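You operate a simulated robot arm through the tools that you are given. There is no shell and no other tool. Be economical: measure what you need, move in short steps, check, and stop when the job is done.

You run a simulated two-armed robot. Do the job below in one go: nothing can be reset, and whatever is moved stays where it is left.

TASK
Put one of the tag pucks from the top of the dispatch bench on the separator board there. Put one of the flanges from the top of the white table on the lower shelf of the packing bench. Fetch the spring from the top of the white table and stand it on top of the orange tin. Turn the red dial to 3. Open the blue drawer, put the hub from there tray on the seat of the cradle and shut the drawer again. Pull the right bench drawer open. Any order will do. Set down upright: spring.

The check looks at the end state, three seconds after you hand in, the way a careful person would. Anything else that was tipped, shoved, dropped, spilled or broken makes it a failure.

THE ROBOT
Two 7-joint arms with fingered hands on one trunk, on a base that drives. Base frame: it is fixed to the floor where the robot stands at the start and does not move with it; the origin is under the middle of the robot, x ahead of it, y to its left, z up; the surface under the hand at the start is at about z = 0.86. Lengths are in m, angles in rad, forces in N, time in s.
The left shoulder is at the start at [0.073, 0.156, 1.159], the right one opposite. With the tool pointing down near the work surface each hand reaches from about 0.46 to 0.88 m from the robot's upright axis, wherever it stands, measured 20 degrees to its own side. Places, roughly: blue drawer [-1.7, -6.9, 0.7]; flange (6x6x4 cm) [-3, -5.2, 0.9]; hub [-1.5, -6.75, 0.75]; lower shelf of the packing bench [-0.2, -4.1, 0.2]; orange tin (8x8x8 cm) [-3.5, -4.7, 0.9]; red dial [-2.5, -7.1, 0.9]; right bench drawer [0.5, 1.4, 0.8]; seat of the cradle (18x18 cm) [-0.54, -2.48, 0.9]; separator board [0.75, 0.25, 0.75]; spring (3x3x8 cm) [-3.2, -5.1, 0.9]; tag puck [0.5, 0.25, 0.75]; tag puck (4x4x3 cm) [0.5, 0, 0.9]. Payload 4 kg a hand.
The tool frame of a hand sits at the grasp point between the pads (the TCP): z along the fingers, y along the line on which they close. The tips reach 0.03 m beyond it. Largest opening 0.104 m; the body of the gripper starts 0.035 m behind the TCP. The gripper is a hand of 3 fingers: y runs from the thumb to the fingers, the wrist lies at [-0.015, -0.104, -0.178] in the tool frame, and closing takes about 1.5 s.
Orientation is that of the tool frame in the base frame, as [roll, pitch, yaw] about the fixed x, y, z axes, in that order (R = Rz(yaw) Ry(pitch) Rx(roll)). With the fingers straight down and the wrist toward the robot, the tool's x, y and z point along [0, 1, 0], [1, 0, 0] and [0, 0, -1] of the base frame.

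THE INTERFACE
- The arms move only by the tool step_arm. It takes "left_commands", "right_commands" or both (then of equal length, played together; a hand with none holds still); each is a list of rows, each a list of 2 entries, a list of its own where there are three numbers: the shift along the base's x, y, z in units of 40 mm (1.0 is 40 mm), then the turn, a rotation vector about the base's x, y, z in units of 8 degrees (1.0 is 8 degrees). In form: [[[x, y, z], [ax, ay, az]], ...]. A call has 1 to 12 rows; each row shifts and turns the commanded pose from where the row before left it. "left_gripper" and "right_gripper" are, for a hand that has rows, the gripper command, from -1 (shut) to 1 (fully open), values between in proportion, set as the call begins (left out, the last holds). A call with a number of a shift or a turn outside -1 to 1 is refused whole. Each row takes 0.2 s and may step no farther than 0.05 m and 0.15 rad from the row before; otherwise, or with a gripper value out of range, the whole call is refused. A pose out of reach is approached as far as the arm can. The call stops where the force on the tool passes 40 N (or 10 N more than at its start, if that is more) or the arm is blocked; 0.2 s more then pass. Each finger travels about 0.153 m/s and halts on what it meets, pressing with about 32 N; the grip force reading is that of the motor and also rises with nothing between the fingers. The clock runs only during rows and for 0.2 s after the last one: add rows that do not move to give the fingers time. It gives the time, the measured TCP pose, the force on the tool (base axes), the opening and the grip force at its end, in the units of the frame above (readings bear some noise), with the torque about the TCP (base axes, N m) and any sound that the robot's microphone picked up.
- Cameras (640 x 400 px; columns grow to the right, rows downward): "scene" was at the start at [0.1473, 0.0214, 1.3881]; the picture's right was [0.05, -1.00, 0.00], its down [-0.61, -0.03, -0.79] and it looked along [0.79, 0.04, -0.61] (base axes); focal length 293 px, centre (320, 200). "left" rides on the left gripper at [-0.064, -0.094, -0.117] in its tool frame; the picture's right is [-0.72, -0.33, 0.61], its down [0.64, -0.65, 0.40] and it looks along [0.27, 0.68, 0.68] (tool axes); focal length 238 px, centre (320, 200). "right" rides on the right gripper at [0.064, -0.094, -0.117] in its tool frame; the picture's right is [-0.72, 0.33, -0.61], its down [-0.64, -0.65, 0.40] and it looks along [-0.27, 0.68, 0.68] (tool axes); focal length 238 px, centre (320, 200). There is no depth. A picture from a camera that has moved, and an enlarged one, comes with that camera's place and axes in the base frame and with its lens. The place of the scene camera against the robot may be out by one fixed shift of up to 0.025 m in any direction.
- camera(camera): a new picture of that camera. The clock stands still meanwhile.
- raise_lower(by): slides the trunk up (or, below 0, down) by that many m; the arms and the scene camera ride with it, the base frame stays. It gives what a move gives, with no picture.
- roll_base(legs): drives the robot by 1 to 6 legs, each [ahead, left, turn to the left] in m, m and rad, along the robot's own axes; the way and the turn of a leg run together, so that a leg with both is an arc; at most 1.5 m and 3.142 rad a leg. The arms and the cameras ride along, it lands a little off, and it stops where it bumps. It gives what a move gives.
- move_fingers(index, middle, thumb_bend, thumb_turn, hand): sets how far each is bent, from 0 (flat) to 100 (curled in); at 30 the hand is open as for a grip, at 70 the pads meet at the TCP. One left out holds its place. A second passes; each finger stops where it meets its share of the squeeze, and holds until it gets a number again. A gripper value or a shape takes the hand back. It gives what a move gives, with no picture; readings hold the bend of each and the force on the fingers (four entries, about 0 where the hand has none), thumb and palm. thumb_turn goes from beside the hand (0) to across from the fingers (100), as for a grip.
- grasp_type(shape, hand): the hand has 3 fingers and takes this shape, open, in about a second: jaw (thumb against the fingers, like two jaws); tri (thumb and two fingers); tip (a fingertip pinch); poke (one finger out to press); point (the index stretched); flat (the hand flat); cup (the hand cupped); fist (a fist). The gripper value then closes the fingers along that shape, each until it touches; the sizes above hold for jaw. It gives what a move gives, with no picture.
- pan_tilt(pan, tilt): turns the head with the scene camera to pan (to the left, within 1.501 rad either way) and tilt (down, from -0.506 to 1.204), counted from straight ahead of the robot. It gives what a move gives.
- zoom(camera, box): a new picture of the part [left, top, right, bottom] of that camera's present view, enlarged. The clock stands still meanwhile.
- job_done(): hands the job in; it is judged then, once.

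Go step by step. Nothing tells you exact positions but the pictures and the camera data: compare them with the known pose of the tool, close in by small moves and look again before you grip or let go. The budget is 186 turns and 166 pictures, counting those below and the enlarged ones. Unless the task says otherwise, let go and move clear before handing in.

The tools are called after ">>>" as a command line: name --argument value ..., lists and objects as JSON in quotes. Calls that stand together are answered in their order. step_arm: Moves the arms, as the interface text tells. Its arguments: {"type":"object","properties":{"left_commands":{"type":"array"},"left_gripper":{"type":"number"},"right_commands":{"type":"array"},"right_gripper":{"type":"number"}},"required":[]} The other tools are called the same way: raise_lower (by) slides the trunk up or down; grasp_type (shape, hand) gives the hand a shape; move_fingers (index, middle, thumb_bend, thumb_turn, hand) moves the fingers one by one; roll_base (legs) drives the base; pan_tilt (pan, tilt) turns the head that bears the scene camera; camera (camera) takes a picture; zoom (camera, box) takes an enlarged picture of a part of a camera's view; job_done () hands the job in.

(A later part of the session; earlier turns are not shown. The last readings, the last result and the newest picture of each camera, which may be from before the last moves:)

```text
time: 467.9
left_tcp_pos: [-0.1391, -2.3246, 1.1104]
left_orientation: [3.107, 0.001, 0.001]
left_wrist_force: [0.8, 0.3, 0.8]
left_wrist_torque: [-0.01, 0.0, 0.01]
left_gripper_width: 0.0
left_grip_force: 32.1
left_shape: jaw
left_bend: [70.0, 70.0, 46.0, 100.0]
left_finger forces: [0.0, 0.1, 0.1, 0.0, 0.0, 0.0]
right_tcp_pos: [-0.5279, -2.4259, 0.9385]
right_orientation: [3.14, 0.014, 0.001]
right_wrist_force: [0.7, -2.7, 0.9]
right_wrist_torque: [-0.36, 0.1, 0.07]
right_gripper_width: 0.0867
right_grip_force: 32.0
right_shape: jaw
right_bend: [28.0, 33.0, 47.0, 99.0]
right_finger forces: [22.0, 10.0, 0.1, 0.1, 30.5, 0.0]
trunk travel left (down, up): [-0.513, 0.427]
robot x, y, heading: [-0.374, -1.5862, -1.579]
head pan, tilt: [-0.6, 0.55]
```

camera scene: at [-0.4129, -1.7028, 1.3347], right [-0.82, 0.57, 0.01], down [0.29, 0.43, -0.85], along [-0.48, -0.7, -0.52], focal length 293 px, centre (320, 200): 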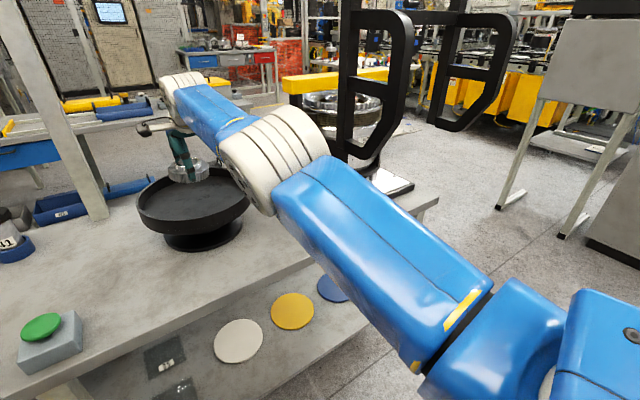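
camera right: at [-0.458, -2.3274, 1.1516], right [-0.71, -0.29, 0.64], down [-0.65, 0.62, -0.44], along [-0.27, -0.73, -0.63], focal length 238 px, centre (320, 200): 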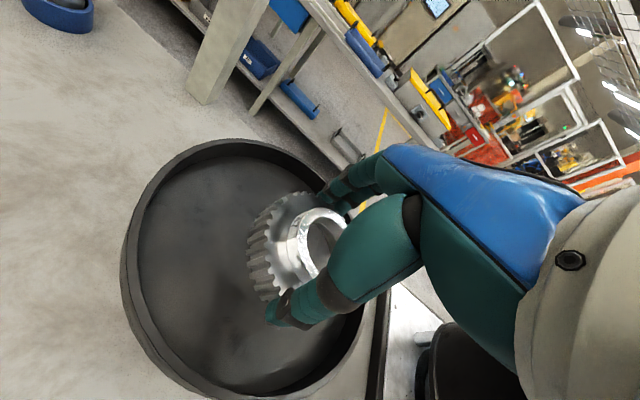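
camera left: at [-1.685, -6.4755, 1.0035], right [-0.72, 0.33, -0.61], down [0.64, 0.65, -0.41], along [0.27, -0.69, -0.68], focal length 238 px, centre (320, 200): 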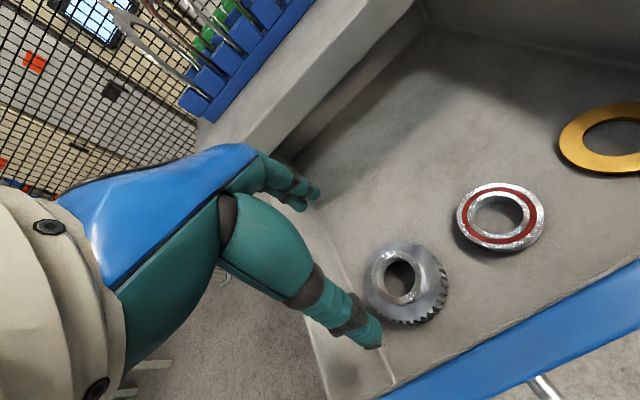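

Contact — the weight is now on the seat. I'll settle 2 mm more, open, and lift by trunk.

>>> step_arm --right_commands '[[[0, 0, -0.05], [0, 0, 0]], [[0, 0, 0], [0, 0, 0]]]'

>>> step_arm --right_commands '[[[0, 0, 0], [0, 0, 0]], [[0, 0, 0], [0, 0, 0]], [[0, 0, 0], [0, 0, 0]], [[0, 0, 0], [0, 0, 0]]]' --right_gripper 1

>>> raise_lower --by 0.05

>>> raise_lower --by 0.18

>>> camera --camera "right"

```text
time: 468.5
left_tcp_pos: [-0.1395, -2.3224, 1.1104]
left_orientation: [3.104, 0.001, 0.002]
left_wrist_force: [-0.1, 0.1, -0.1]
left_wrist_torque: [-0.01, 0.01, -0.04]
left_gripper_width: 0.0
left_grip_force: 31.5
left_shape: jaw
left_bend: [70.0, 70.0, 46.0, 100.0]
left_finger forces: [0.0, 0.0, 0.0, 0.0, 0.1, 0.1]
right_tcp_pos: [-0.5273, -2.4253, 0.9382]
right_orientation: [3.139, 0.012, 0.0]
right_wrist_force: [-0.2, -2.2, 7.6]
right_wrist_torque: [-0.41, 0.08, 0.0]
right_gripper_width: 0.0866
right_grip_force: 32.3
right_shape: jaw
right_bend: [27.0, 33.0, 48.0, 99.0]
right_finger forces: [22.2, 10.6, 0.1, 0.0, 29.1, 0.1]
trunk travel left (down, up): [-0.513, 0.427]
robot x, y, heading: [-0.3764, -1.588, -1.575]
head pan, tilt: [-0.6, 0.55]
```

```text
time: 469.5
left_tcp_pos: [-0.1411, -2.3232, 1.1105]
left_orientation: [3.106, -0.001, 0.001]
left_wrist_force: [0.3, 0.9, -0.3]
left_wrist_torque: [0.0, 0.0, 0.0]
left_gripper_width: 0.0
left_grip_force: 32.0
left_shape: jaw
left_bend: [70.0, 70.0, 46.0, 100.0]
left_finger forces: [0.1, 0.1, 0.0, 0.0, 0.1, 0.0]
right_tcp_pos: [-0.5273, -2.4243, 0.9349]
right_orientation: [-3.138, 0.013, 0.0]
right_wrist_force: [-0.4, -0.1, -0.3]
right_wrist_torque: [-0.01, 0.0, -0.02]
right_gripper_width: 0.104
right_grip_force: 0.1
right_shape: jaw
right_bend: [30.0, 30.0, 30.0, 98.0]
right_finger forces: [0.1, 0.0, 0.0, 0.1, 0.0, 0.0]
trunk travel left (down, up): [-0.513, 0.427]
robot x, y, heading: [-0.3731, -1.5897, -1.573]
head pan, tilt: [-0.6, 0.55]
```

```text
time: 470.4
left_tcp_pos: [-0.1403, -2.3249, 1.1606]
left_orientation: [3.108, 0.0, 0.002]
left_wrist_force: [0.2, -0.4, 0.1]
left_wrist_torque: [0.0, 0.04, -0.02]
left_gripper_width: 0.0
left_grip_force: 32.0
left_shape: jaw
left_bend: [70.0, 70.0, 46.0, 100.0]
left_finger forces: [0.1, 0.1, 0.0, 0.0, 0.0, 0.0]
right_tcp_pos: [-0.5283, -2.4261, 0.9838]
right_orientation: [-3.138, 0.01, -0.001]
right_wrist_force: [0.2, 0.1, 0.0]
right_wrist_torque: [-0.01, 0.03, 0.0]
right_gripper_width: 0.1037
right_grip_force: 0.0
right_shape: jaw
right_bend: [30.0, 30.0, 30.0, 98.0]
right_finger forces: [0.1, 0.0, 0.0, 0.0, 0.0, 0.0]
trunk travel left (down, up): [-0.563, 0.377]
robot x, y, heading: [-0.3724, -1.5896, -1.574]
head pan, tilt: [-0.6, 0.55]
```

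```text
time: 472.4
left_tcp_pos: [-0.1408, -2.3236, 1.3402]
left_orientation: [3.107, 0.0, 0.001]
left_wrist_force: [-0.7, -0.3, -0.2]
left_wrist_torque: [0.0, 0.01, 0.01]
left_gripper_width: 0.0
left_grip_force: 32.3
left_shape: jaw
left_bend: [70.0, 70.0, 46.0, 100.0]
left_finger forces: [0.1, 0.1, 0.0, 0.1, 0.0, 0.0]
right_tcp_pos: [-0.5272, -2.4251, 1.1656]
right_orientation: [-3.139, 0.013, 0.0]
right_wrist_force: [-0.2, -0.1, -0.7]
right_wrist_torque: [0.02, 0.03, -0.02]
right_gripper_width: 0.1038
right_grip_force: 0.1
right_shape: jaw
right_bend: [30.0, 30.0, 30.0, 98.0]
right_finger forces: [0.1, 0.0, 0.1, 0.1, 0.0, 0.0]
trunk travel left (down, up): [-0.743, 0.197]
robot x, y, heading: [-0.3737, -1.5889, -1.576]
head pan, tilt: [-0.6, 0.55]
```

```text
16 pictures are left
camera right: at [-0.4626, -2.3313, 1.2812], right [-0.71, -0.33, 0.62], down [-0.65, 0.65, -0.4], along [-0.28, -0.68, -0.68], focal length 238 px, centre (320, 200)
```

right: 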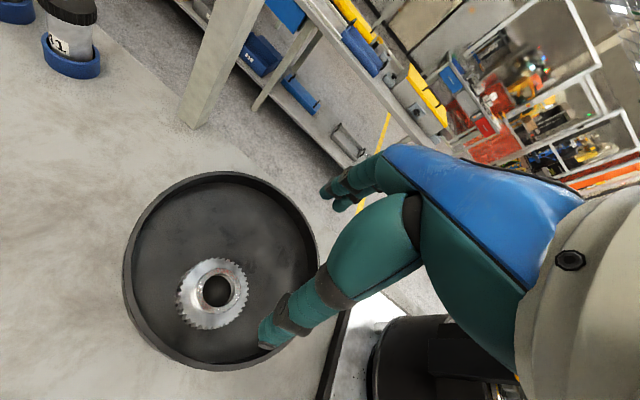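

The hub sits in the middle of the cradle. Last job is the red dial. I'll drive back along the same aisle to the drawer bench.

>>> roll_base --legs '[[-0.55, 0, 0], [0, -1.5, 0], [1.3, 0, 0], [1.3, 0, 0]]'

>>> raise_lower --by -0.25

```text
time: 495.0
left_tcp_pos: [-1.4435, -4.414, 1.3418]
left_orientation: [3.105, -0.001, 0.071]
left_wrist_force: [-0.3, -0.7, -0.4]
left_wrist_torque: [-0.01, 0.0, 0.01]
left_gripper_width: 0.0001
left_grip_force: 32.0
left_shape: jaw
left_bend: [70.0, 70.0, 46.0, 100.0]
left_finger forces: [0.0, 0.1, 0.1, 0.0, 0.1, 0.1]
right_tcp_pos: [-1.8221, -4.5421, 1.1665]
right_orientation: [-3.139, 0.014, 0.071]
right_wrist_force: [-0.9, 0.4, 0.3]
right_wrist_torque: [-0.01, 0.0, -0.03]
right_gripper_width: 0.104
right_grip_force: 0.0
right_shape: jaw
right_bend: [30.0, 30.0, 30.0, 98.0]
right_finger forces: [0.1, 0.0, 0.0, 0.0, 0.1, 0.0]
trunk travel left (down, up): [-0.743, 0.197]
robot x, y, heading: [-1.7298, -3.6995, -1.5]
head pan, tilt: [-0.6, 0.55]
```

```text
time: 497.6
left_tcp_pos: [-1.4443, -4.4099, 1.0923]
left_orientation: [3.103, -0.001, 0.071]
left_wrist_force: [1.2, 0.1, -0.7]
left_wrist_torque: [0.0, -0.01, 0.0]
left_gripper_width: 0.0
left_grip_force: 31.9
left_shape: jaw
left_bend: [70.0, 70.0, 46.0, 100.0]
left_finger forces: [0.0, 0.0, 0.0, 0.1, 0.0, 0.0]
right_tcp_pos: [-1.8209, -4.5429, 0.9184]
right_orientation: [-3.141, 0.013, 0.073]
right_wrist_force: [0.0, -0.7, 1.2]
right_wrist_torque: [0.03, -0.01, -0.04]
right_gripper_width: 0.1035
right_grip_force: 0.0
right_shape: jaw
right_bend: [30.0, 30.0, 30.0, 98.0]
right_finger forces: [0.1, 0.1, 0.0, 0.1, 0.0, 0.0]
trunk travel left (down, up): [-0.493, 0.447]
robot x, y, heading: [-1.7292, -3.6931, -1.5]
head pan, tilt: [-0.6, 0.55]
```

I'll correct the heading, move right of the bench corner, and continue to in front of the dial.

>>> roll_base --legs '[[0, -0.25, -0.07], [1.0, 0, 0], [0.95, 0, 0], [0, -0.55, 0]]'

>>> pan_tilt --pan 0 --tilt 0.5

>>> zoom --camera "scene" --box '[240, 80, 440, 205]'

```text
time: 511.5
left_tcp_pos: [-2.274, -6.3764, 1.0907]
left_orientation: [3.102, 0.003, 0.022]
left_wrist_force: [-0.3, 0.3, -0.3]
left_wrist_torque: [-0.01, 0.09, 0.01]
left_gripper_width: 0.0001
left_grip_force: 32.1
left_shape: jaw
left_bend: [70.0, 70.0, 46.0, 100.0]
left_finger forces: [0.0, 0.0, 0.0, 0.0, 0.0, 0.0]
right_tcp_pos: [-2.6606, -6.4896, 0.9181]
right_orientation: [3.14, 0.015, 0.022]
right_wrist_force: [0.0, -0.3, -0.4]
right_wrist_torque: [0.02, 0.01, 0.01]
right_gripper_width: 0.1036
right_grip_force: 0.1
right_shape: jaw
right_bend: [30.0, 30.0, 30.0, 98.0]
right_finger forces: [0.0, 0.0, 0.0, 0.1, 0.0, 0.0]
trunk travel left (down, up): [-0.493, 0.447]
robot x, y, heading: [-2.5233, -5.6483, -1.554]
head pan, tilt: [-0.6, 0.55]
```

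```text
time: 512.5
left_tcp_pos: [-2.2785, -6.3755, 1.0932]
left_orientation: [3.102, 0.0, 0.023]
left_wrist_force: [-0.2, 0.3, 1.3]
left_wrist_torque: [-0.01, 0.02, 0.02]
left_gripper_width: 0.0001
left_grip_force: 31.8
left_shape: jaw
left_bend: [70.0, 70.0, 46.0, 100.0]
left_finger forces: [0.0, 0.0, 0.1, 0.0, 0.0, 0.1]
right_tcp_pos: [-2.6609, -6.492, 0.9285]
right_orientation: [3.119, 0.011, 0.025]
right_wrist_force: [0.2, 0.6, -0.1]
right_wrist_torque: [0.03, 0.01, 0.01]
right_gripper_width: 0.1037
right_grip_force: 0.1
right_shape: jaw
right_bend: [30.0, 30.0, 30.0, 98.0]
right_finger forces: [0.1, 0.0, 0.1, 0.0, 0.0, 0.0]
trunk travel left (down, up): [-0.493, 0.447]
robot x, y, heading: [-2.5257, -5.6509, -1.556]
head pan, tilt: [0.0, 0.499]
```

```text
3.20 times, centred on (340, 142) of scene
camera zoom: at [-2.5154, -5.7793, 1.3193], right [-1.0, -0.02, 0.0], down [-0.01, 0.48, -0.88], along [0.01, -0.88, -0.48], focal length 938 px, centre (256, 384)
```

zoom: 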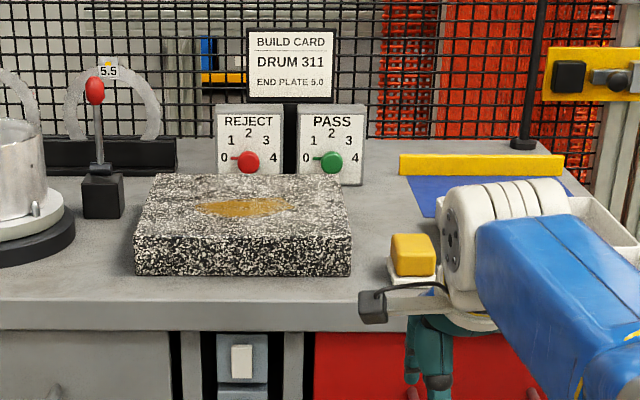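

The red knob is at about (−2.49, −7.126, 0.95), pointing at 0 (9 o'clock). Position 3 is 135° clockwise. I'll use the right hand, closing along x and pitched 45° down-forward, and turn the knob in two or three grips. First I'll prepare the arms.

>>> step_arm --left_commands '[[[0.2, 0.6, 0.3], [0, 0, 0]], [[0.2, 0.6, 0.3], [0, 0, 0]], [[0.2, 0.6, 0.3], [0, 0, 0]], [[0.2, 0.6, 0.3], [0, 0, 0]], [[0.2, 0.6, 0.3], [0, 0, 0]], [[0.2, 0.6, 0.3], [0, 0, 0]], [[0.2, 0.6, 0.3], [0, 0, 0]], [[0.2, 0.6, 0.3], [0, 0, 0]], [[0.2, 0.6, 0.3], [0, 0, 0]], [[0.2, 0.6, 0.3], [0, 0, 0]], [[0.2, 0.6, 0.3], [0, 0, 0]], [[0, 0, 0], [0, 0, 0]]]' --right_commands '[[[0.2, 0.4, 0.3], [0, 0, 0.95]], [[0.2, 0.4, 0.3], [0, 0, 0.95]], [[0.2, 0.4, 0.3], [0, 0, 0.95]], [[0.2, 0.4, 0.3], [0, 0, 0.95]], [[0.2, 0.4, 0.3], [0, 0, 0.95]], [[0.2, 0.4, 0.3], [0, 0, 0.95]], [[0.2, 0.4, 0.3], [0, 0, 0.95]], [[0.2, 0.4, 0.3], [0, 0, 0.95]], [[0.2, 0.4, 0.3], [0, 0, 0.95]], [[0.2, 0.4, 0.3], [0, 0, 0.95]], [[0.2, 0.4, 0.3], [0, 0, 0.95]], [[0.2, 0.4, 0.3], [0, 0, 0.6]]]'

>>> step_arm --right_commands '[[[0, 0, 0], [-0.95, 0, 0]], [[0, 0, 0], [-0.95, 0, 0]], [[0, 0, 0], [-0.95, 0, 0]], [[0, 0, 0], [-0.95, 0, 0]], [[0, 0, 0], [-0.95, 0, 0]], [[0, 0, 0], [-0.9, 0, 0]], [[0, 0, 0], [0, 0, 0]]]'

```text
time: 515.1
left_tcp_pos: [-2.1887, -6.1087, 1.2261]
left_orientation: [3.101, 0.002, 0.022]
left_wrist_force: [-0.2, -0.9, -0.9]
left_wrist_torque: [-0.04, -0.03, -0.02]
left_gripper_width: 0.0
left_grip_force: 32.5
left_shape: jaw
left_bend: [70.0, 70.0, 46.0, 100.0]
left_finger forces: [0.1, 0.0, 0.1, 0.0, 0.0, 0.0]
right_tcp_pos: [-2.5611, -6.3536, 1.0677]
right_orientation: [3.139, 0.009, 1.566]
right_wrist_force: [0.8, 0.2, 0.2]
right_wrist_torque: [0.0, -0.03, 0.01]
right_gripper_width: 0.1036
right_grip_force: 0.1
right_shape: jaw
right_bend: [30.0, 30.0, 30.0, 98.0]
right_finger forces: [0.0, 0.0, 0.1, 0.0, 0.0, 0.0]
right hand out of reach, approached as far as the arm can: row 1, 2, 3, 4, 5, 6, 7
trunk travel left (down, up): [-0.493, 0.447]
robot x, y, heading: [-2.5253, -5.6508, -1.549]
head pan, tilt: [0.0, 0.499]
```

```text
time: 516.7
left_tcp_pos: [-2.188, -6.1088, 1.2272]
left_orientation: [3.1, -0.001, 0.023]
left_wrist_force: [0.8, -0.2, -0.2]
left_wrist_torque: [0.03, 0.0, -0.02]
left_gripper_width: 0.0
left_grip_force: 31.8
left_shape: jaw
left_bend: [70.0, 70.0, 46.0, 100.0]
left_finger forces: [0.0, 0.0, 0.0, 0.1, 0.0, 0.0]
right_tcp_pos: [-2.542, -6.4836, 1.1001]
right_orientation: [3.128, 0.8, 1.561]
right_wrist_force: [-0.4, 0.7, 0.1]
right_wrist_torque: [-0.01, 0.0, 0.0]
right_gripper_width: 0.1038
right_grip_force: 0.0
right_shape: jaw
right_bend: [30.0, 30.0, 30.0, 98.0]
right_finger forces: [0.1, 0.0, 0.0, 0.0, 0.0, 0.0]
right hand out of reach, approached as far as the arm can: row 1, 2, 3, 4, 5, 6
trunk travel left (down, up): [-0.493, 0.447]
robot x, y, heading: [-2.5275, -5.6467, -1.553]
head pan, tilt: [0.0, 0.499]
```

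The right hand is now pitched 45° forward. I'll drive up so it hovers just in front of and above the knob, then look.

>>> roll_base --legs '[[0, 0.04, -0.015], [0.5, 0, 0]]'

>>> camera --camera "right"

>>> zoom --camera "scene" --box '[240, 80, 440, 205]'

```text
time: 520.1
left_tcp_pos: [-2.1566, -6.6134, 1.2276]
left_orientation: [3.099, -0.001, 0.007]
left_wrist_force: [-0.2, 0.1, 0.3]
left_wrist_torque: [0.02, 0.02, -0.01]
left_gripper_width: 0.0
left_grip_force: 32.5
left_shape: jaw
left_bend: [70.0, 70.0, 46.0, 100.0]
left_finger forces: [0.1, 0.2, 0.0, 0.0, 0.0, 0.1]
right_tcp_pos: [-2.5168, -6.9831, 1.1005]
right_orientation: [3.128, 0.797, 1.546]
right_wrist_force: [-0.9, 0.4, 0.2]
right_wrist_torque: [0.01, -0.01, 0.01]
right_gripper_width: 0.1039
right_grip_force: 0.0
right_shape: jaw
right_bend: [30.0, 30.0, 30.0, 98.0]
right_finger forces: [0.0, 0.0, 0.0, 0.0, 0.1, 0.0]
trunk travel left (down, up): [-0.493, 0.447]
robot x, y, heading: [-2.4834, -6.1528, -1.574]
head pan, tilt: [0.0, 0.499]
```

```text
14 pictures are left
camera right: at [-2.6087, -6.8534, 1.1351], right [0.32, -0.07, 0.95], down [-0.67, -0.73, 0.17], along [0.68, -0.68, -0.28], focal length 238 px, centre (320, 200)
```

right: 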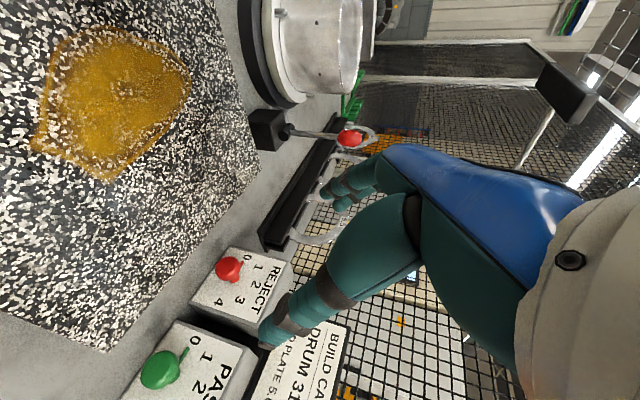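

```text
3.20 times, centred on (340, 142) of scene
camera zoom: at [-2.4776, -6.2785, 1.3196], right [-1.0, 0.0, 0.0], down [0.0, 0.48, -0.88], along [0.0, -0.88, -0.48], focal length 938 px, centre (256, 384)
```

zoom: 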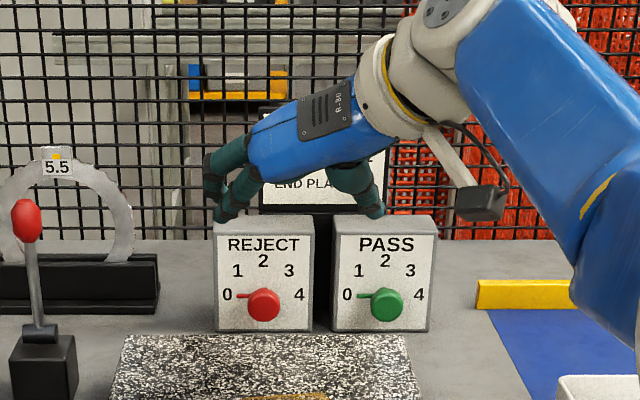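

The knob is at about (−2.50, −7.11, 0.956). I'll pre-rotate the hand 45° counter-clockwise here in free space before approaching.

>>> step_arm --right_commands '[[[0, 0, 0], [0, 0.94, 0]], [[0, 0, 0], [0, 0.94, 0]], [[0, 0, 0], [0, 0.94, 0]], [[0, 0, 0], [0, 0.94, 0]], [[0, 0, 0], [0, 0.94, 0]], [[0, 0, 0], [0, 0.94, 0]], [[0, 0, 0], [0, 0, 0]]]'

>>> move_fingers --hand "right" --index 44 --middle 44 --thumb_bend 44

```text
time: 521.7
left_tcp_pos: [-2.1536, -6.612, 1.2276]
left_orientation: [3.1, 0.0, 0.007]
left_wrist_force: [-0.5, -0.3, 0.5]
left_wrist_torque: [0.0, 0.02, 0.02]
left_gripper_width: 0.0
left_grip_force: 32.0
left_shape: jaw
left_bend: [70.0, 70.0, 46.0, 100.0]
left_finger forces: [0.1, 0.0, 0.0, 0.1, 0.0, 0.0]
right_tcp_pos: [-2.5188, -6.9511, 1.094]
right_orientation: [-2.176, 0.543, 2.193]
right_wrist_force: [0.0, 0.3, -0.4]
right_wrist_torque: [0.0, -0.02, 0.0]
right_gripper_width: 0.1039
right_grip_force: 0.0
right_shape: jaw
right_bend: [30.0, 30.0, 30.0, 98.0]
right_finger forces: [0.0, 0.1, 0.0, 0.0, 0.0, 0.0]
right hand out of reach, approached as far as the arm can: row 1, 2, 3, 4, 5, 6
trunk travel left (down, up): [-0.493, 0.447]
robot x, y, heading: [-2.4878, -6.147, -1.566]
head pan, tilt: [0.0, 0.499]
```

```text
time: 522.7
left_tcp_pos: [-2.1526, -6.6127, 1.2289]
left_orientation: [3.098, 0.002, 0.008]
left_wrist_force: [0.3, 0.6, 0.6]
left_wrist_torque: [0.04, -0.03, -0.01]
left_gripper_width: 0.0002
left_grip_force: 32.6
left_shape: jaw
left_bend: [70.0, 70.0, 46.0, 100.0]
left_finger forces: [0.1, 0.1, 0.0, 0.1, 0.1, 0.1]
right_tcp_pos: [-2.5206, -6.951, 1.093]
right_orientation: [-2.178, 0.543, 2.191]
right_wrist_force: [-0.4, 0.3, 1.5]
right_wrist_torque: [-0.02, 0.01, -0.01]
right_gripper_width: 0.0682
right_grip_force: 0.1
right_shape: fingers
right_bend: [44.0, 44.0, 44.0, 98.0]
right_finger forces: [0.1, 0.1, 0.1, 0.0, 0.1, 0.0]
trunk travel left (down, up): [-0.493, 0.447]
robot x, y, heading: [-2.4832, -6.1487, -1.574]
head pan, tilt: [0.0, 0.499]
```

The orientation is good. I'll bring the hand to a start point 10 cm out along its own pointing direction, so that it slides straight onto the knob.

>>> roll_base --legs '[[0.075, 0.075, 0]]'

>>> raise_lower --by -0.082

>>> camera --camera "right"

>>> zoom --camera "scene" --box '[240, 100, 440, 225]'

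```text
time: 523.9
left_tcp_pos: [-2.1018, -6.6864, 1.2349]
left_orientation: [3.096, -0.015, 0.007]
left_wrist_force: [1.0, -0.6, 0.3]
left_wrist_torque: [-0.02, 0.0, -0.03]
left_gripper_width: 0.0
left_grip_force: 31.6
left_shape: jaw
left_bend: [70.0, 70.0, 46.0, 100.0]
left_finger forces: [0.0, 0.2, 0.0, 0.1, 0.0, 0.0]
right_tcp_pos: [-2.4658, -7.024, 1.0943]
right_orientation: [-2.193, 0.553, 2.18]
right_wrist_force: [-0.6, -0.7, 0.1]
right_wrist_torque: [-0.01, -0.02, 0.03]
right_gripper_width: 0.0679
right_grip_force: 0.1
right_shape: fingers
right_bend: [44.0, 44.0, 44.0, 98.0]
right_finger forces: [0.1, 0.0, 0.0, 0.0, 0.1, 0.0]
trunk travel left (down, up): [-0.493, 0.447]
robot x, y, heading: [-2.4075, -6.2264, -1.57]
head pan, tilt: [0.0, 0.499]
```

```text
time: 525.0
left_tcp_pos: [-2.0781, -6.6842, 1.1457]
left_orientation: [3.096, 0.002, 0.007]
left_wrist_force: [-1.2, -0.6, -0.8]
left_wrist_torque: [0.01, -0.02, 0.03]
left_gripper_width: 0.0
left_grip_force: 31.8
left_shape: jaw
left_bend: [70.0, 70.0, 46.0, 100.0]
left_finger forces: [0.0, 0.1, 0.1, 0.0, 0.1, 0.0]
right_tcp_pos: [-2.4451, -7.025, 1.0136]
right_orientation: [-2.176, 0.544, 2.19]
right_wrist_force: [0.5, 0.3, 0.4]
right_wrist_torque: [0.01, 0.01, -0.04]
right_gripper_width: 0.0682
right_grip_force: 0.0
right_shape: fingers
right_bend: [44.0, 44.0, 44.0, 98.0]
right_finger forces: [0.1, 0.0, 0.1, 0.0, 0.0, 0.0]
trunk travel left (down, up): [-0.411, 0.529]
robot x, y, heading: [-2.4167, -6.2284, -1.57]
head pan, tilt: [0.0, 0.499]
```

```text
12 pictures are left
camera right: at [-2.4847, -6.8945, 1.1031], right [0.9, -0.07, 0.44], down [-0.35, -0.73, 0.59], along [0.28, -0.68, -0.67], focal length 238 px, centre (320, 200)
```

right: 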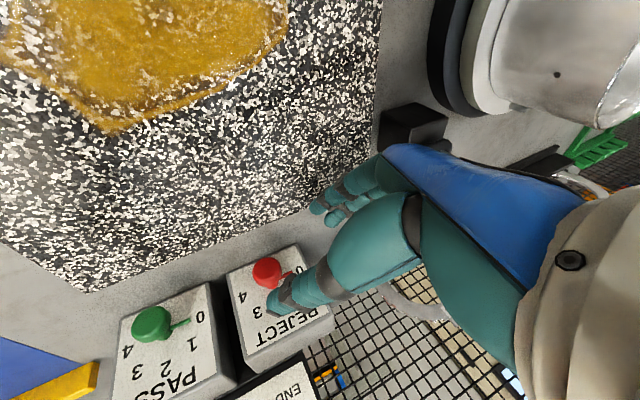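

```text
3.20 times, centred on (340, 162) of scene
camera zoom: at [-2.3961, -6.3536, 1.2374], right [-1.0, 0.0, 0.01], down [-0.01, 0.48, -0.88], along [0.0, -0.88, -0.48], focal length 938 px, centre (256, 320)
```

zoom: 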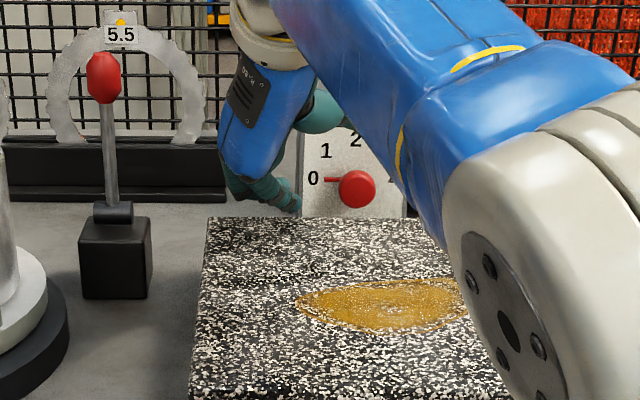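

The knob is right along the hand's pointing direction. I'll slide in.

>>> step_arm --right_commands '[[[-0.42, -0.6, -0.43], [0, 0, 0]], [[-0.42, -0.6, -0.43], [0, 0, 0]], [[-0.42, -0.6, -0.43], [0, 0, 0]], [[0, 0, 0], [0, 0, 0]]]'

>>> camera --camera "right"

```text
time: 525.8
left_tcp_pos: [-2.0801, -6.6836, 1.1463]
left_orientation: [3.095, 0.002, 0.009]
left_wrist_force: [0.1, 0.4, -0.2]
left_wrist_torque: [0.02, 0.01, 0.0]
left_gripper_width: 0.0
left_grip_force: 31.8
left_shape: jaw
left_bend: [70.0, 70.0, 46.0, 100.0]
left_finger forces: [0.0, 0.0, 0.0, 0.0, 0.0, 0.0]
right_tcp_pos: [-2.4898, -7.0517, 0.9861]
right_orientation: [-2.159, 0.586, 2.213]
right_wrist_force: [6.5, 4.2, 21.2]
right_wrist_torque: [0.09, -0.54, 0.08]
right_gripper_width: 0.0565
right_grip_force: 10.5
right_shape: fingers
right_bend: [53.0, 44.0, 44.0, 98.0]
right_finger forces: [20.5, 0.1, 0.0, 0.0, 0.0, 0.0]
right hand out of reach, approached as far as the arm can: row 1, 2, 3
trunk travel left (down, up): [-0.411, 0.529]
robot x, y, heading: [-2.4125, -6.2259, -1.566]
head pan, tilt: [0.0, 0.499]
stopped in row 3 (right hand): the force on the tool passed its limit at 45 N (the readings are from after the stop); the commanded pose is now the measured one
```

```text
10 pictures are left
camera right: at [-2.5334, -6.9185, 1.0709], right [0.89, -0.04, 0.45], down [-0.34, -0.7, 0.62], along [0.3, -0.71, -0.64], focal length 238 px, centre (320, 200)
```

right: 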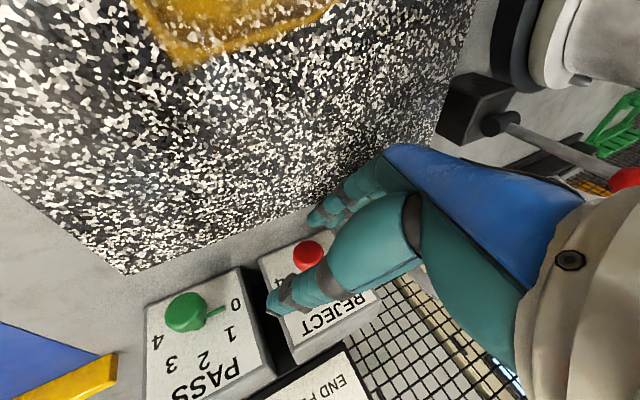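

The lower finger hit the granite block. I'll back out and use less tilt (20°) and a narrower opening.

>>> step_arm --right_commands '[[[0.5, 0.7, 0.5], [0, 0, 0]], [[0.3, 0.5, 0.6], [0, 0, 0]], [[0, 0, 0], [0, -0.85, 0]], [[0, 0, 0], [0, -0.85, 0]], [[0, 0, 0], [0, -0.85, 0]], [[0, 0, 0], [0, -0.85, 0]], [[0, 0, 0], [0, 0, 0]]]'

>>> move_fingers --hand "right" --index 49 --middle 49 --thumb_bend 47

```text
time: 527.4
left_tcp_pos: [-2.0821, -6.6844, 1.1487]
left_orientation: [3.095, 0.0, 0.008]
left_wrist_force: [-0.2, 0.9, 0.3]
left_wrist_torque: [-0.01, -0.01, 0.03]
left_gripper_width: 0.0001
left_grip_force: 32.1
left_shape: jaw
left_bend: [70.0, 70.0, 46.0, 100.0]
left_finger forces: [0.0, 0.0, 0.0, 0.0, 0.0, 0.1]
right_tcp_pos: [-2.4502, -7.048, 1.0344]
right_orientation: [-2.717, 0.788, 1.851]
right_wrist_force: [-0.6, -0.1, -0.4]
right_wrist_torque: [-0.01, 0.03, 0.0]
right_gripper_width: 0.0678
right_grip_force: 0.1
right_shape: fingers
right_bend: [44.0, 44.0, 44.0, 98.0]
right_finger forces: [0.0, 0.0, 0.0, 0.0, 0.0, 0.0]
right hand out of reach, approached as far as the arm can: row 1, 2, 3, 4, 5, 6
trunk travel left (down, up): [-0.411, 0.529]
robot x, y, heading: [-2.4095, -6.2249, -1.566]
head pan, tilt: [0.0, 0.499]
```

```text
time: 528.4
left_tcp_pos: [-2.081, -6.6848, 1.1475]
left_orientation: [3.096, 0.001, 0.008]
left_wrist_force: [-0.6, 0.5, -0.3]
left_wrist_torque: [0.01, -0.01, -0.03]
left_gripper_width: 0.0002
left_grip_force: 32.3
left_shape: jaw
left_bend: [70.0, 70.0, 46.0, 100.0]
left_finger forces: [0.0, 0.1, 0.1, 0.0, 0.0, 0.1]
right_tcp_pos: [-2.4498, -7.0487, 1.0353]
right_orientation: [-2.713, 0.784, 1.853]
right_wrist_force: [-0.3, 0.6, -0.7]
right_wrist_torque: [0.0, 0.0, 0.03]
right_gripper_width: 0.0578
right_grip_force: 0.1
right_shape: fingers
right_bend: [49.0, 49.0, 47.0, 98.0]
right_finger forces: [0.0, 0.0, 0.0, 0.0, 0.0, 0.1]
trunk travel left (down, up): [-0.411, 0.529]
robot x, y, heading: [-2.4131, -6.2234, -1.567]
head pan, tilt: [0.0, 0.499]
```

Now I'll align with a small base shift and trunk move, then slide in along the hand's direction.

>>> roll_base --legs '[[0, -0.026, 0]]'

>>> raise_lower --by -0.02

>>> step_arm --right_commands '[[[-0.147, -0.49, -0.43], [0, 0, 0]], [[0, 0, 0], [0, 0, 0]]]'

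>>> camera --camera "right"

```text
time: 529.2
left_tcp_pos: [-2.0944, -6.6841, 1.1432]
left_orientation: [3.098, 0.009, 0.012]
left_wrist_force: [0.5, 0.9, 0.2]
left_wrist_torque: [0.03, 0.03, -0.03]
left_gripper_width: 0.0
left_grip_force: 31.9
left_shape: jaw
left_bend: [70.0, 70.0, 46.0, 100.0]
left_finger forces: [0.0, 0.0, 0.0, 0.0, 0.0, 0.1]
right_tcp_pos: [-2.4639, -7.0473, 1.0347]
right_orientation: [-2.698, 0.783, 1.867]
right_wrist_force: [0.8, -0.2, 0.5]
right_wrist_torque: [0.02, 0.04, -0.05]
right_gripper_width: 0.0579
right_grip_force: 0.1
right_shape: fingers
right_bend: [49.0, 49.0, 47.0, 98.0]
right_finger forces: [0.1, 0.0, 0.0, 0.0, 0.0, 0.1]
trunk travel left (down, up): [-0.411, 0.529]
robot x, y, heading: [-2.4341, -6.2224, -1.567]
head pan, tilt: [0.0, 0.499]
```

```text
time: 529.9
left_tcp_pos: [-2.1016, -6.6831, 1.1267]
left_orientation: [3.097, 0.003, 0.012]
left_wrist_force: [0.7, 0.3, 0.5]
left_wrist_torque: [0.01, 0.03, -0.01]
left_gripper_width: 0.0001
left_grip_force: 32.4
left_shape: jaw
left_bend: [70.0, 70.0, 46.0, 100.0]
left_finger forces: [0.0, 0.1, 0.0, 0.1, 0.0, 0.1]
right_tcp_pos: [-2.4686, -7.0471, 1.0174]
right_orientation: [-2.705, 0.787, 1.86]
right_wrist_force: [0.3, 0.2, 0.3]
right_wrist_torque: [-0.01, 0.01, 0.02]
right_gripper_width: 0.058
right_grip_force: 0.1
right_shape: fingers
right_bend: [49.0, 49.0, 47.0, 98.0]
right_finger forces: [0.0, 0.1, 0.0, 0.1, 0.1, 0.0]
trunk travel left (down, up): [-0.391, 0.549]
robot x, y, heading: [-2.4353, -6.227, -1.567]
head pan, tilt: [0.0, 0.499]
```

```text
time: 530.5
left_tcp_pos: [-2.1068, -6.6817, 1.1291]
left_orientation: [3.093, -0.002, 0.011]
left_wrist_force: [-0.4, 0.8, -0.2]
left_wrist_torque: [0.02, 0.02, 0.03]
left_gripper_width: 0.0
left_grip_force: 32.3
left_shape: jaw
left_bend: [70.0, 70.0, 46.0, 100.0]
left_finger forces: [0.1, 0.0, 0.0, 0.0, 0.0, 0.0]
right_tcp_pos: [-2.4804, -7.0556, 0.9976]
right_orientation: [-2.714, 0.787, 1.853]
right_wrist_force: [-0.1, -0.2, -0.9]
right_wrist_torque: [0.0, 0.01, -0.01]
right_gripper_width: 0.0577
right_grip_force: 0.1
right_shape: fingers
right_bend: [49.0, 49.0, 47.0, 98.0]
right_finger forces: [0.1, 0.0, 0.0, 0.1, 0.1, 0.0]
right hand out of reach, approached as far as the arm can: row 1
trunk travel left (down, up): [-0.391, 0.549]
robot x, y, heading: [-2.434, -6.2259, -1.568]
head pan, tilt: [0.0, 0.499]
```

```text
9 pictures are left
camera right: at [-2.5572, -6.9228, 1.0552], right [0.59, -0.05, 0.81], down [-0.59, -0.71, 0.39], along [0.56, -0.7, -0.45], focal length 238 px, centre (320, 200)
```

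right: 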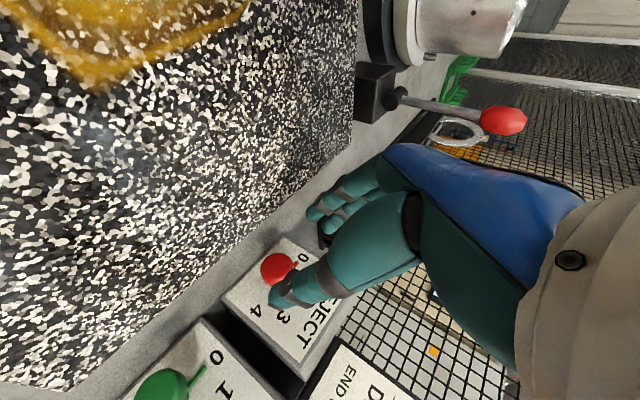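

The hand is perfectly lined up with the knob. The arm is at its reach limit, so I'll advance with the base and trunk.

>>> roll_base --legs '[[0.045, -0.008, 0]]'

>>> raise_lower --by -0.036

>>> camera --camera "right"

```text
time: 531.4
left_tcp_pos: [-2.105, -6.7264, 1.1272]
left_orientation: [3.095, 0.005, 0.013]
left_wrist_force: [1.4, -0.4, -1.1]
left_wrist_torque: [-0.01, 0.09, 0.0]
left_gripper_width: 0.0001
left_grip_force: 31.6
left_shape: jaw
left_bend: [70.0, 70.0, 46.0, 100.0]
left_finger forces: [0.1, 0.1, 0.0, 0.0, 0.0, 0.1]
right_tcp_pos: [-2.4774, -7.0985, 0.9994]
right_orientation: [-2.701, 0.785, 1.865]
right_wrist_force: [0.4, -0.3, -0.9]
right_wrist_torque: [-0.01, 0.0, -0.03]
right_gripper_width: 0.0578
right_grip_force: 0.0
right_shape: fingers
right_bend: [49.0, 49.0, 47.0, 98.0]
right_finger forces: [0.0, 0.1, 0.1, 0.0, 0.0, 0.1]
trunk travel left (down, up): [-0.391, 0.549]
robot x, y, heading: [-2.442, -6.2728, -1.573]
head pan, tilt: [0.0, 0.499]
```

```text
time: 532.2
left_tcp_pos: [-2.1075, -6.7254, 1.0924]
left_orientation: [3.093, 0.006, 0.014]
left_wrist_force: [0.0, 0.0, 0.5]
left_wrist_torque: [0.01, 0.0, 0.02]
left_gripper_width: 0.0
left_grip_force: 31.9
left_shape: jaw
left_bend: [70.0, 70.0, 46.0, 100.0]
left_finger forces: [0.0, 0.0, 0.0, 0.0, 0.1, 0.1]
right_tcp_pos: [-2.4799, -7.0999, 0.9627]
right_orientation: [-2.707, 0.788, 1.861]
right_wrist_force: [-0.5, -0.3, 0.5]
right_wrist_torque: [0.04, 0.0, 0.02]
right_gripper_width: 0.0577
right_grip_force: 0.0
right_shape: fingers
right_bend: [49.0, 49.0, 47.0, 98.0]
right_finger forces: [0.0, 0.0, 0.0, 0.0, 0.1, 0.0]
trunk travel left (down, up): [-0.355, 0.585]
robot x, y, heading: [-2.445, -6.2706, -1.568]
head pan, tilt: [0.0, 0.499]
```

```text
8 pictures are left
camera right: at [-2.5574, -6.9683, 1.0207], right [0.59, -0.04, 0.8], down [-0.58, -0.71, 0.39], along [0.56, -0.7, -0.45], focal length 238 px, centre (320, 200)
```

right: 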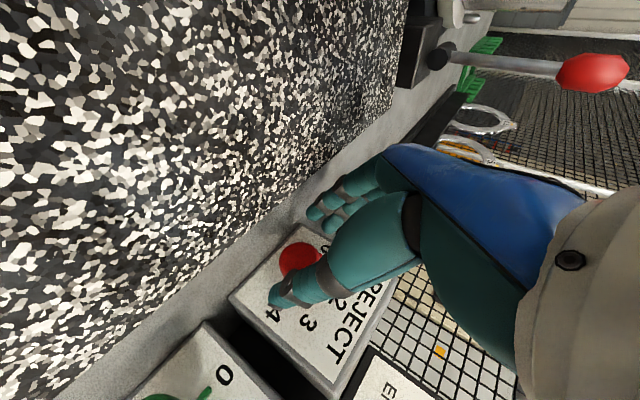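

The knob is between finger and thumb, slightly toward the thumb. I'll shift 1 cm right, close, and turn clockwise.

>>> roll_base --legs '[[0, -0.014, 0]]'

>>> move_fingers --hand "right" --index 80 --middle 80 --thumb_bend 80

>>> step_arm --right_commands '[[[0, 0, 0], [0, -0.9, 0]], [[0, 0, 0], [0, -0.9, 0]], [[0, 0, 0], [0, -0.9, 0]], [[0, 0, 0], [0, 0, 0]]]'

>>> camera --camera "right"

```text
time: 533.0
left_tcp_pos: [-2.1163, -6.727, 1.0907]
left_orientation: [3.095, 0.006, 0.012]
left_wrist_force: [0.2, -1.1, 0.5]
left_wrist_torque: [-0.03, 0.07, 0.0]
left_gripper_width: 0.0001
left_grip_force: 32.5
left_shape: jaw
left_bend: [70.0, 70.0, 46.0, 100.0]
left_finger forces: [0.0, 0.0, 0.0, 0.0, 0.0, 0.0]
right_tcp_pos: [-2.4884, -7.1007, 0.9613]
right_orientation: [-2.701, 0.786, 1.865]
right_wrist_force: [0.5, -0.3, 0.6]
right_wrist_torque: [0.02, 0.01, -0.03]
right_gripper_width: 0.0576
right_grip_force: 0.0
right_shape: fingers
right_bend: [49.0, 49.0, 47.0, 98.0]
right_finger forces: [0.0, 0.1, 0.0, 0.1, 0.1, 0.1]
trunk travel left (down, up): [-0.355, 0.585]
robot x, y, heading: [-2.4544, -6.2691, -1.57]
head pan, tilt: [0.0, 0.499]
```

```text
time: 534.0
left_tcp_pos: [-2.1198, -6.7223, 1.0913]
left_orientation: [3.092, 0.003, 0.014]
left_wrist_force: [-0.6, 0.2, -0.1]
left_wrist_torque: [0.01, 0.02, 0.03]
left_gripper_width: 0.0
left_grip_force: 31.9
left_shape: jaw
left_bend: [70.0, 70.0, 46.0, 100.0]
left_finger forces: [0.0, 0.1, 0.0, 0.0, 0.1, 0.0]
right_tcp_pos: [-2.4903, -7.1006, 0.9656]
right_orientation: [-2.708, 0.789, 1.86]
right_wrist_force: [18.3, 1.2, 3.3]
right_wrist_torque: [-0.04, -0.38, 0.58]
right_gripper_width: 0.0
right_grip_force: 7.9
right_shape: fingers
right_bend: [77.0, 59.0, 73.0, 97.0]
right_finger forces: [0.0, 17.3, 0.1, 0.0, 0.1, 0.0]
trunk travel left (down, up): [-0.355, 0.585]
robot x, y, heading: [-2.4587, -6.2709, -1.574]
head pan, tilt: [0.0, 0.499]
```

```text
time: 535.0
left_tcp_pos: [-2.123, -6.7217, 1.0941]
left_orientation: [3.092, 0.002, 0.014]
left_wrist_force: [-0.5, -0.1, 0.5]
left_wrist_torque: [-0.01, 0.03, -0.02]
left_gripper_width: 0.0
left_grip_force: 31.9
left_shape: jaw
left_bend: [70.0, 70.0, 46.0, 100.0]
left_finger forces: [0.1, 0.0, 0.0, 0.1, 0.0, 0.0]
right_tcp_pos: [-2.4984, -7.0974, 0.9649]
right_orientation: [3.031, 0.825, 1.457]
right_wrist_force: [0.8, 0.0, -0.7]
right_wrist_torque: [-0.01, 0.02, -0.02]
right_gripper_width: 0.0
right_grip_force: 0.0
right_shape: fingers
right_bend: [77.0, 72.0, 73.0, 97.0]
right_finger forces: [0.0, 0.0, 0.1, 0.0, 0.0, 0.0]
trunk travel left (down, up): [-0.355, 0.585]
robot x, y, heading: [-2.4545, -6.272, -1.567]
head pan, tilt: [0.0, 0.499]
```

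```text
7 pictures are left
camera right: at [-2.5905, -6.964, 0.9904], right [0.25, -0.04, 0.97], down [-0.69, -0.71, 0.15], along [0.68, -0.7, -0.21], focal length 238 px, centre (320, 200)
```

right: 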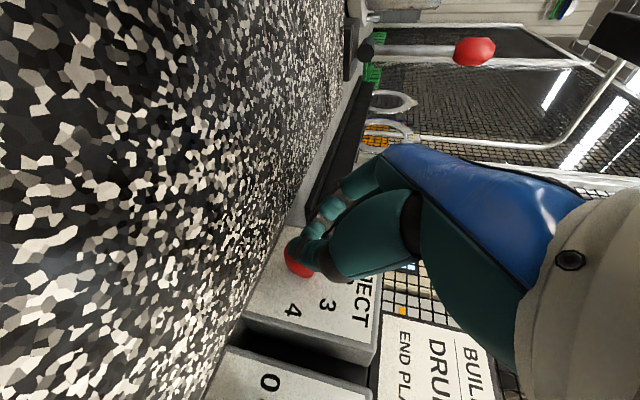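

The fingers closed just short of the knob. I'll back out slightly, reopen, rotate back, and go about 2 cm deeper.

>>> step_arm --right_commands '[[[0, 0.3, 0.4], [0, 0, 0]], [[0, 0.3, 0.3], [0, 0.9, 0]], [[0, 0, 0], [0, 0.9, 0]], [[0, 0, 0], [0, 0.9, 0]], [[0, 0, 0], [0, 0.3, 0]], [[0, 0, 0], [0, 0, 0]]]'

>>> move_fingers --hand "right" --index 47 --middle 47 --thumb_bend 47

```text
time: 536.4
left_tcp_pos: [-2.1221, -6.7227, 1.0931]
left_orientation: [3.093, 0.002, 0.014]
left_wrist_force: [0.4, 0.7, -0.2]
left_wrist_torque: [-0.01, 0.0, 0.0]
left_gripper_width: 0.0002
left_grip_force: 31.6
left_shape: jaw
left_bend: [70.0, 70.0, 46.0, 100.0]
left_finger forces: [0.0, 0.0, 0.1, 0.0, 0.1, 0.1]
right_tcp_pos: [-2.4961, -7.0745, 0.9919]
right_orientation: [-2.65, 0.776, 1.899]
right_wrist_force: [-1.1, 0.5, 0.1]
right_wrist_torque: [0.02, 0.02, 0.02]
right_gripper_width: 0.0003
right_grip_force: 0.0
right_shape: fingers
right_bend: [77.0, 72.0, 73.0, 97.0]
right_finger forces: [0.0, 0.1, 0.1, 0.1, 0.0, 0.0]
trunk travel left (down, up): [-0.355, 0.585]
robot x, y, heading: [-2.4521, -6.2733, -1.569]
head pan, tilt: [0.0, 0.499]
```

```text
time: 537.4
left_tcp_pos: [-2.1218, -6.7238, 1.0935]
left_orientation: [3.095, 0.002, 0.013]
left_wrist_force: [-0.8, 0.3, 0.1]
left_wrist_torque: [-0.02, 0.0, 0.03]
left_gripper_width: 0.0
left_grip_force: 31.6
left_shape: jaw
left_bend: [70.0, 70.0, 46.0, 100.0]
left_finger forces: [0.1, 0.1, 0.0, 0.0, 0.1, 0.0]
right_tcp_pos: [-2.4955, -7.0753, 0.9922]
right_orientation: [-2.65, 0.777, 1.901]
right_wrist_force: [0.3, 0.4, 0.0]
right_wrist_torque: [0.0, 0.0, -0.02]
right_gripper_width: 0.0593
right_grip_force: 0.1
right_shape: fingers
right_bend: [47.0, 47.0, 47.0, 97.0]
right_finger forces: [0.0, 0.0, 0.0, 0.0, 0.1, 0.0]
trunk travel left (down, up): [-0.355, 0.585]
robot x, y, heading: [-2.4563, -6.2733, -1.569]
head pan, tilt: [0.0, 0.499]
```

The arm responds well here. I'll slide in deeper along the pointing direction and close.

>>> step_arm --right_commands '[[[0.35, 0, 0], [0, 0, 0]], [[-0.139, -0.39, -0.342], [0, 0, 0]], [[-0.139, -0.39, -0.342], [0, 0, 0]], [[-0.139, -0.39, -0.342], [0, 0, 0]], [[0, 0, 0], [0, 0, 0]]]'

>>> camera --camera "right"

```text
time: 538.5
left_tcp_pos: [-2.1222, -6.7237, 1.0937]
left_orientation: [3.093, 0.002, 0.013]
left_wrist_force: [-0.7, -0.8, -0.6]
left_wrist_torque: [-0.03, -0.01, 0.01]
left_gripper_width: 0.0
left_grip_force: 32.9
left_shape: jaw
left_bend: [70.0, 70.0, 46.0, 100.0]
left_finger forces: [0.1, 0.0, 0.1, 0.1, 0.0, 0.1]
right_tcp_pos: [-2.4997, -7.1041, 0.9458]
right_orientation: [-2.648, 0.776, 1.901]
right_wrist_force: [0.1, -0.3, 0.0]
right_wrist_torque: [0.02, 0.01, 0.03]
right_gripper_width: 0.0596
right_grip_force: 0.0
right_shape: fingers
right_bend: [47.0, 47.0, 47.0, 97.0]
right_finger forces: [0.0, 0.0, 0.1, 0.1, 0.0, 0.0]
right hand out of reach, approached as far as the arm can: row 3, 4
trunk travel left (down, up): [-0.355, 0.585]
robot x, y, heading: [-2.4557, -6.2756, -1.571]
head pan, tilt: [0.0, 0.499]
```

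```text
6 pictures are left
camera right: at [-2.5742, -6.9711, 1.0061], right [0.62, -0.04, 0.78], down [-0.57, -0.71, 0.42], along [0.54, -0.7, -0.47], focal length 238 px, centre (320, 200)
```

right: 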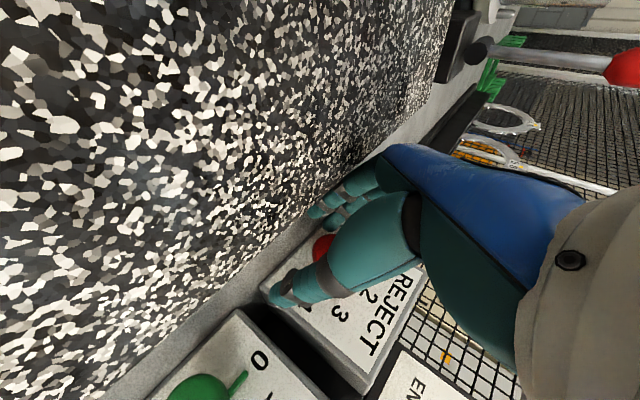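

The knob is right at the grasp point. I'll nudge 1.5 cm forward and close.

>>> roll_base --legs '[[0.016, 0, 0]]'

>>> move_fingers --hand "right" --index 80 --middle 80 --thumb_bend 80

```text
time: 539.3
left_tcp_pos: [-2.1208, -6.7377, 1.0944]
left_orientation: [3.091, 0.002, 0.013]
left_wrist_force: [0.2, 0.2, 0.5]
left_wrist_torque: [0.0, 0.0, -0.02]
left_gripper_width: 0.0
left_grip_force: 32.2
left_shape: jaw
left_bend: [70.0, 70.0, 46.0, 100.0]
left_finger forces: [0.1, 0.0, 0.1, 0.0, 0.0, 0.1]
right_tcp_pos: [-2.4997, -7.1194, 0.9452]
right_orientation: [-2.65, 0.775, 1.899]
right_wrist_force: [0.5, -1.1, 0.4]
right_wrist_torque: [0.01, 0.02, 0.01]
right_gripper_width: 0.0594
right_grip_force: 0.1
right_shape: fingers
right_bend: [47.0, 47.0, 47.0, 97.0]
right_finger forces: [0.1, 0.0, 0.0, 0.0, 0.0, 0.0]
trunk travel left (down, up): [-0.355, 0.585]
robot x, y, heading: [-2.4527, -6.2897, -1.563]
head pan, tilt: [0.0, 0.499]
```

```text
time: 540.3
left_tcp_pos: [-2.1215, -6.7424, 1.0914]
left_orientation: [3.095, 0.002, 0.013]
left_wrist_force: [-0.2, 0.2, 0.0]
left_wrist_torque: [0.02, -0.01, 0.02]
left_gripper_width: 0.0
left_grip_force: 32.0
left_shape: jaw
left_bend: [70.0, 70.0, 46.0, 100.0]
left_finger forces: [0.0, 0.0, 0.1, 0.0, 0.0, 0.0]
right_tcp_pos: [-2.4974, -7.1252, 0.9401]
right_orientation: [-2.653, 0.766, 1.898]
right_wrist_force: [8.2, -4.8, -21.3]
right_wrist_torque: [0.34, 0.17, 0.09]
right_gripper_width: 0.0003
right_grip_force: 9.6
right_shape: fingers
right_bend: [76.0, 65.0, 74.0, 97.0]
right_finger forces: [1.1, 17.9, 0.0, 0.0, 0.1, 0.1]
trunk travel left (down, up): [-0.355, 0.585]
robot x, y, heading: [-2.4562, -6.2847, -1.563]
head pan, tilt: [0.0, 0.499]
```

The fingers closed just below the knob. I'll reopen, rise 1.8 cm, and close again.

>>> move_fingers --hand "right" --index 47 --middle 47 --thumb_bend 47

>>> raise_lower --by 0.017

>>> move_fingers --hand "right" --index 80 --middle 80 --thumb_bend 80

```text
time: 541.3
left_tcp_pos: [-2.1236, -6.7377, 1.0928]
left_orientation: [3.092, 0.001, 0.014]
left_wrist_force: [0.9, 0.6, 0.6]
left_wrist_torque: [0.01, -0.04, -0.01]
left_gripper_width: 0.0001
left_grip_force: 32.1
left_shape: jaw
left_bend: [70.0, 70.0, 46.0, 100.0]
left_finger forces: [0.1, 0.0, 0.0, 0.1, 0.0, 0.0]
right_tcp_pos: [-2.5001, -7.1209, 0.9466]
right_orientation: [-2.652, 0.778, 1.897]
right_wrist_force: [0.3, 0.9, -0.2]
right_wrist_torque: [0.01, 0.01, 0.02]
right_gripper_width: 0.0593
right_grip_force: 0.1
right_shape: fingers
right_bend: [47.0, 47.0, 47.0, 97.0]
right_finger forces: [0.1, 0.1, 0.0, 0.1, 0.0, 0.0]
trunk travel left (down, up): [-0.355, 0.585]
robot x, y, heading: [-2.454, -6.2859, -1.569]
head pan, tilt: [0.0, 0.499]
```

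```text
time: 542.0
left_tcp_pos: [-2.1233, -6.738, 1.1108]
left_orientation: [3.093, 0.0, 0.015]
left_wrist_force: [-0.2, 0.0, 0.0]
left_wrist_torque: [-0.01, -0.04, -0.01]
left_gripper_width: 0.0
left_grip_force: 31.6
left_shape: jaw
left_bend: [70.0, 70.0, 46.0, 100.0]
left_finger forces: [0.1, 0.0, 0.0, 0.1, 0.0, 0.0]
right_tcp_pos: [-2.5002, -7.1207, 0.9644]
right_orientation: [-2.65, 0.777, 1.901]
right_wrist_force: [1.2, 0.3, 0.1]
right_wrist_torque: [0.02, 0.01, 0.01]
right_gripper_width: 0.0597
right_grip_force: 0.1
right_shape: fingers
right_bend: [47.0, 47.0, 47.0, 97.0]
right_finger forces: [0.1, 0.0, 0.1, 0.0, 0.0, 0.1]
trunk travel left (down, up): [-0.372, 0.568]
robot x, y, heading: [-2.455, -6.2859, -1.572]
head pan, tilt: [0.0, 0.499]
```

```text
time: 543.0
left_tcp_pos: [-2.1196, -6.7403, 1.108]
left_orientation: [3.094, 0.003, 0.014]
left_wrist_force: [0.3, -0.2, -0.4]
left_wrist_torque: [0.0, 0.0, 0.01]
left_gripper_width: 0.0
left_grip_force: 32.5
left_shape: jaw
left_bend: [70.0, 70.0, 46.0, 100.0]
left_finger forces: [0.0, 0.0, 0.1, 0.0, 0.0, 0.1]
right_tcp_pos: [-2.4948, -7.1223, 0.9599]
right_orientation: [-2.649, 0.771, 1.902]
right_wrist_force: [19.4, 0.7, -12.6]
right_wrist_torque: [0.24, -0.28, 0.63]
right_gripper_width: 0.0194
right_grip_force: 22.6
right_shape: fingers
right_bend: [55.0, 60.0, 71.0, 97.0]
right_finger forces: [17.0, 17.5, 0.0, 0.0, 11.5, 0.0]
trunk travel left (down, up): [-0.372, 0.568]
robot x, y, heading: [-2.4558, -6.2855, -1.565]
head pan, tilt: [0.0, 0.499]
```

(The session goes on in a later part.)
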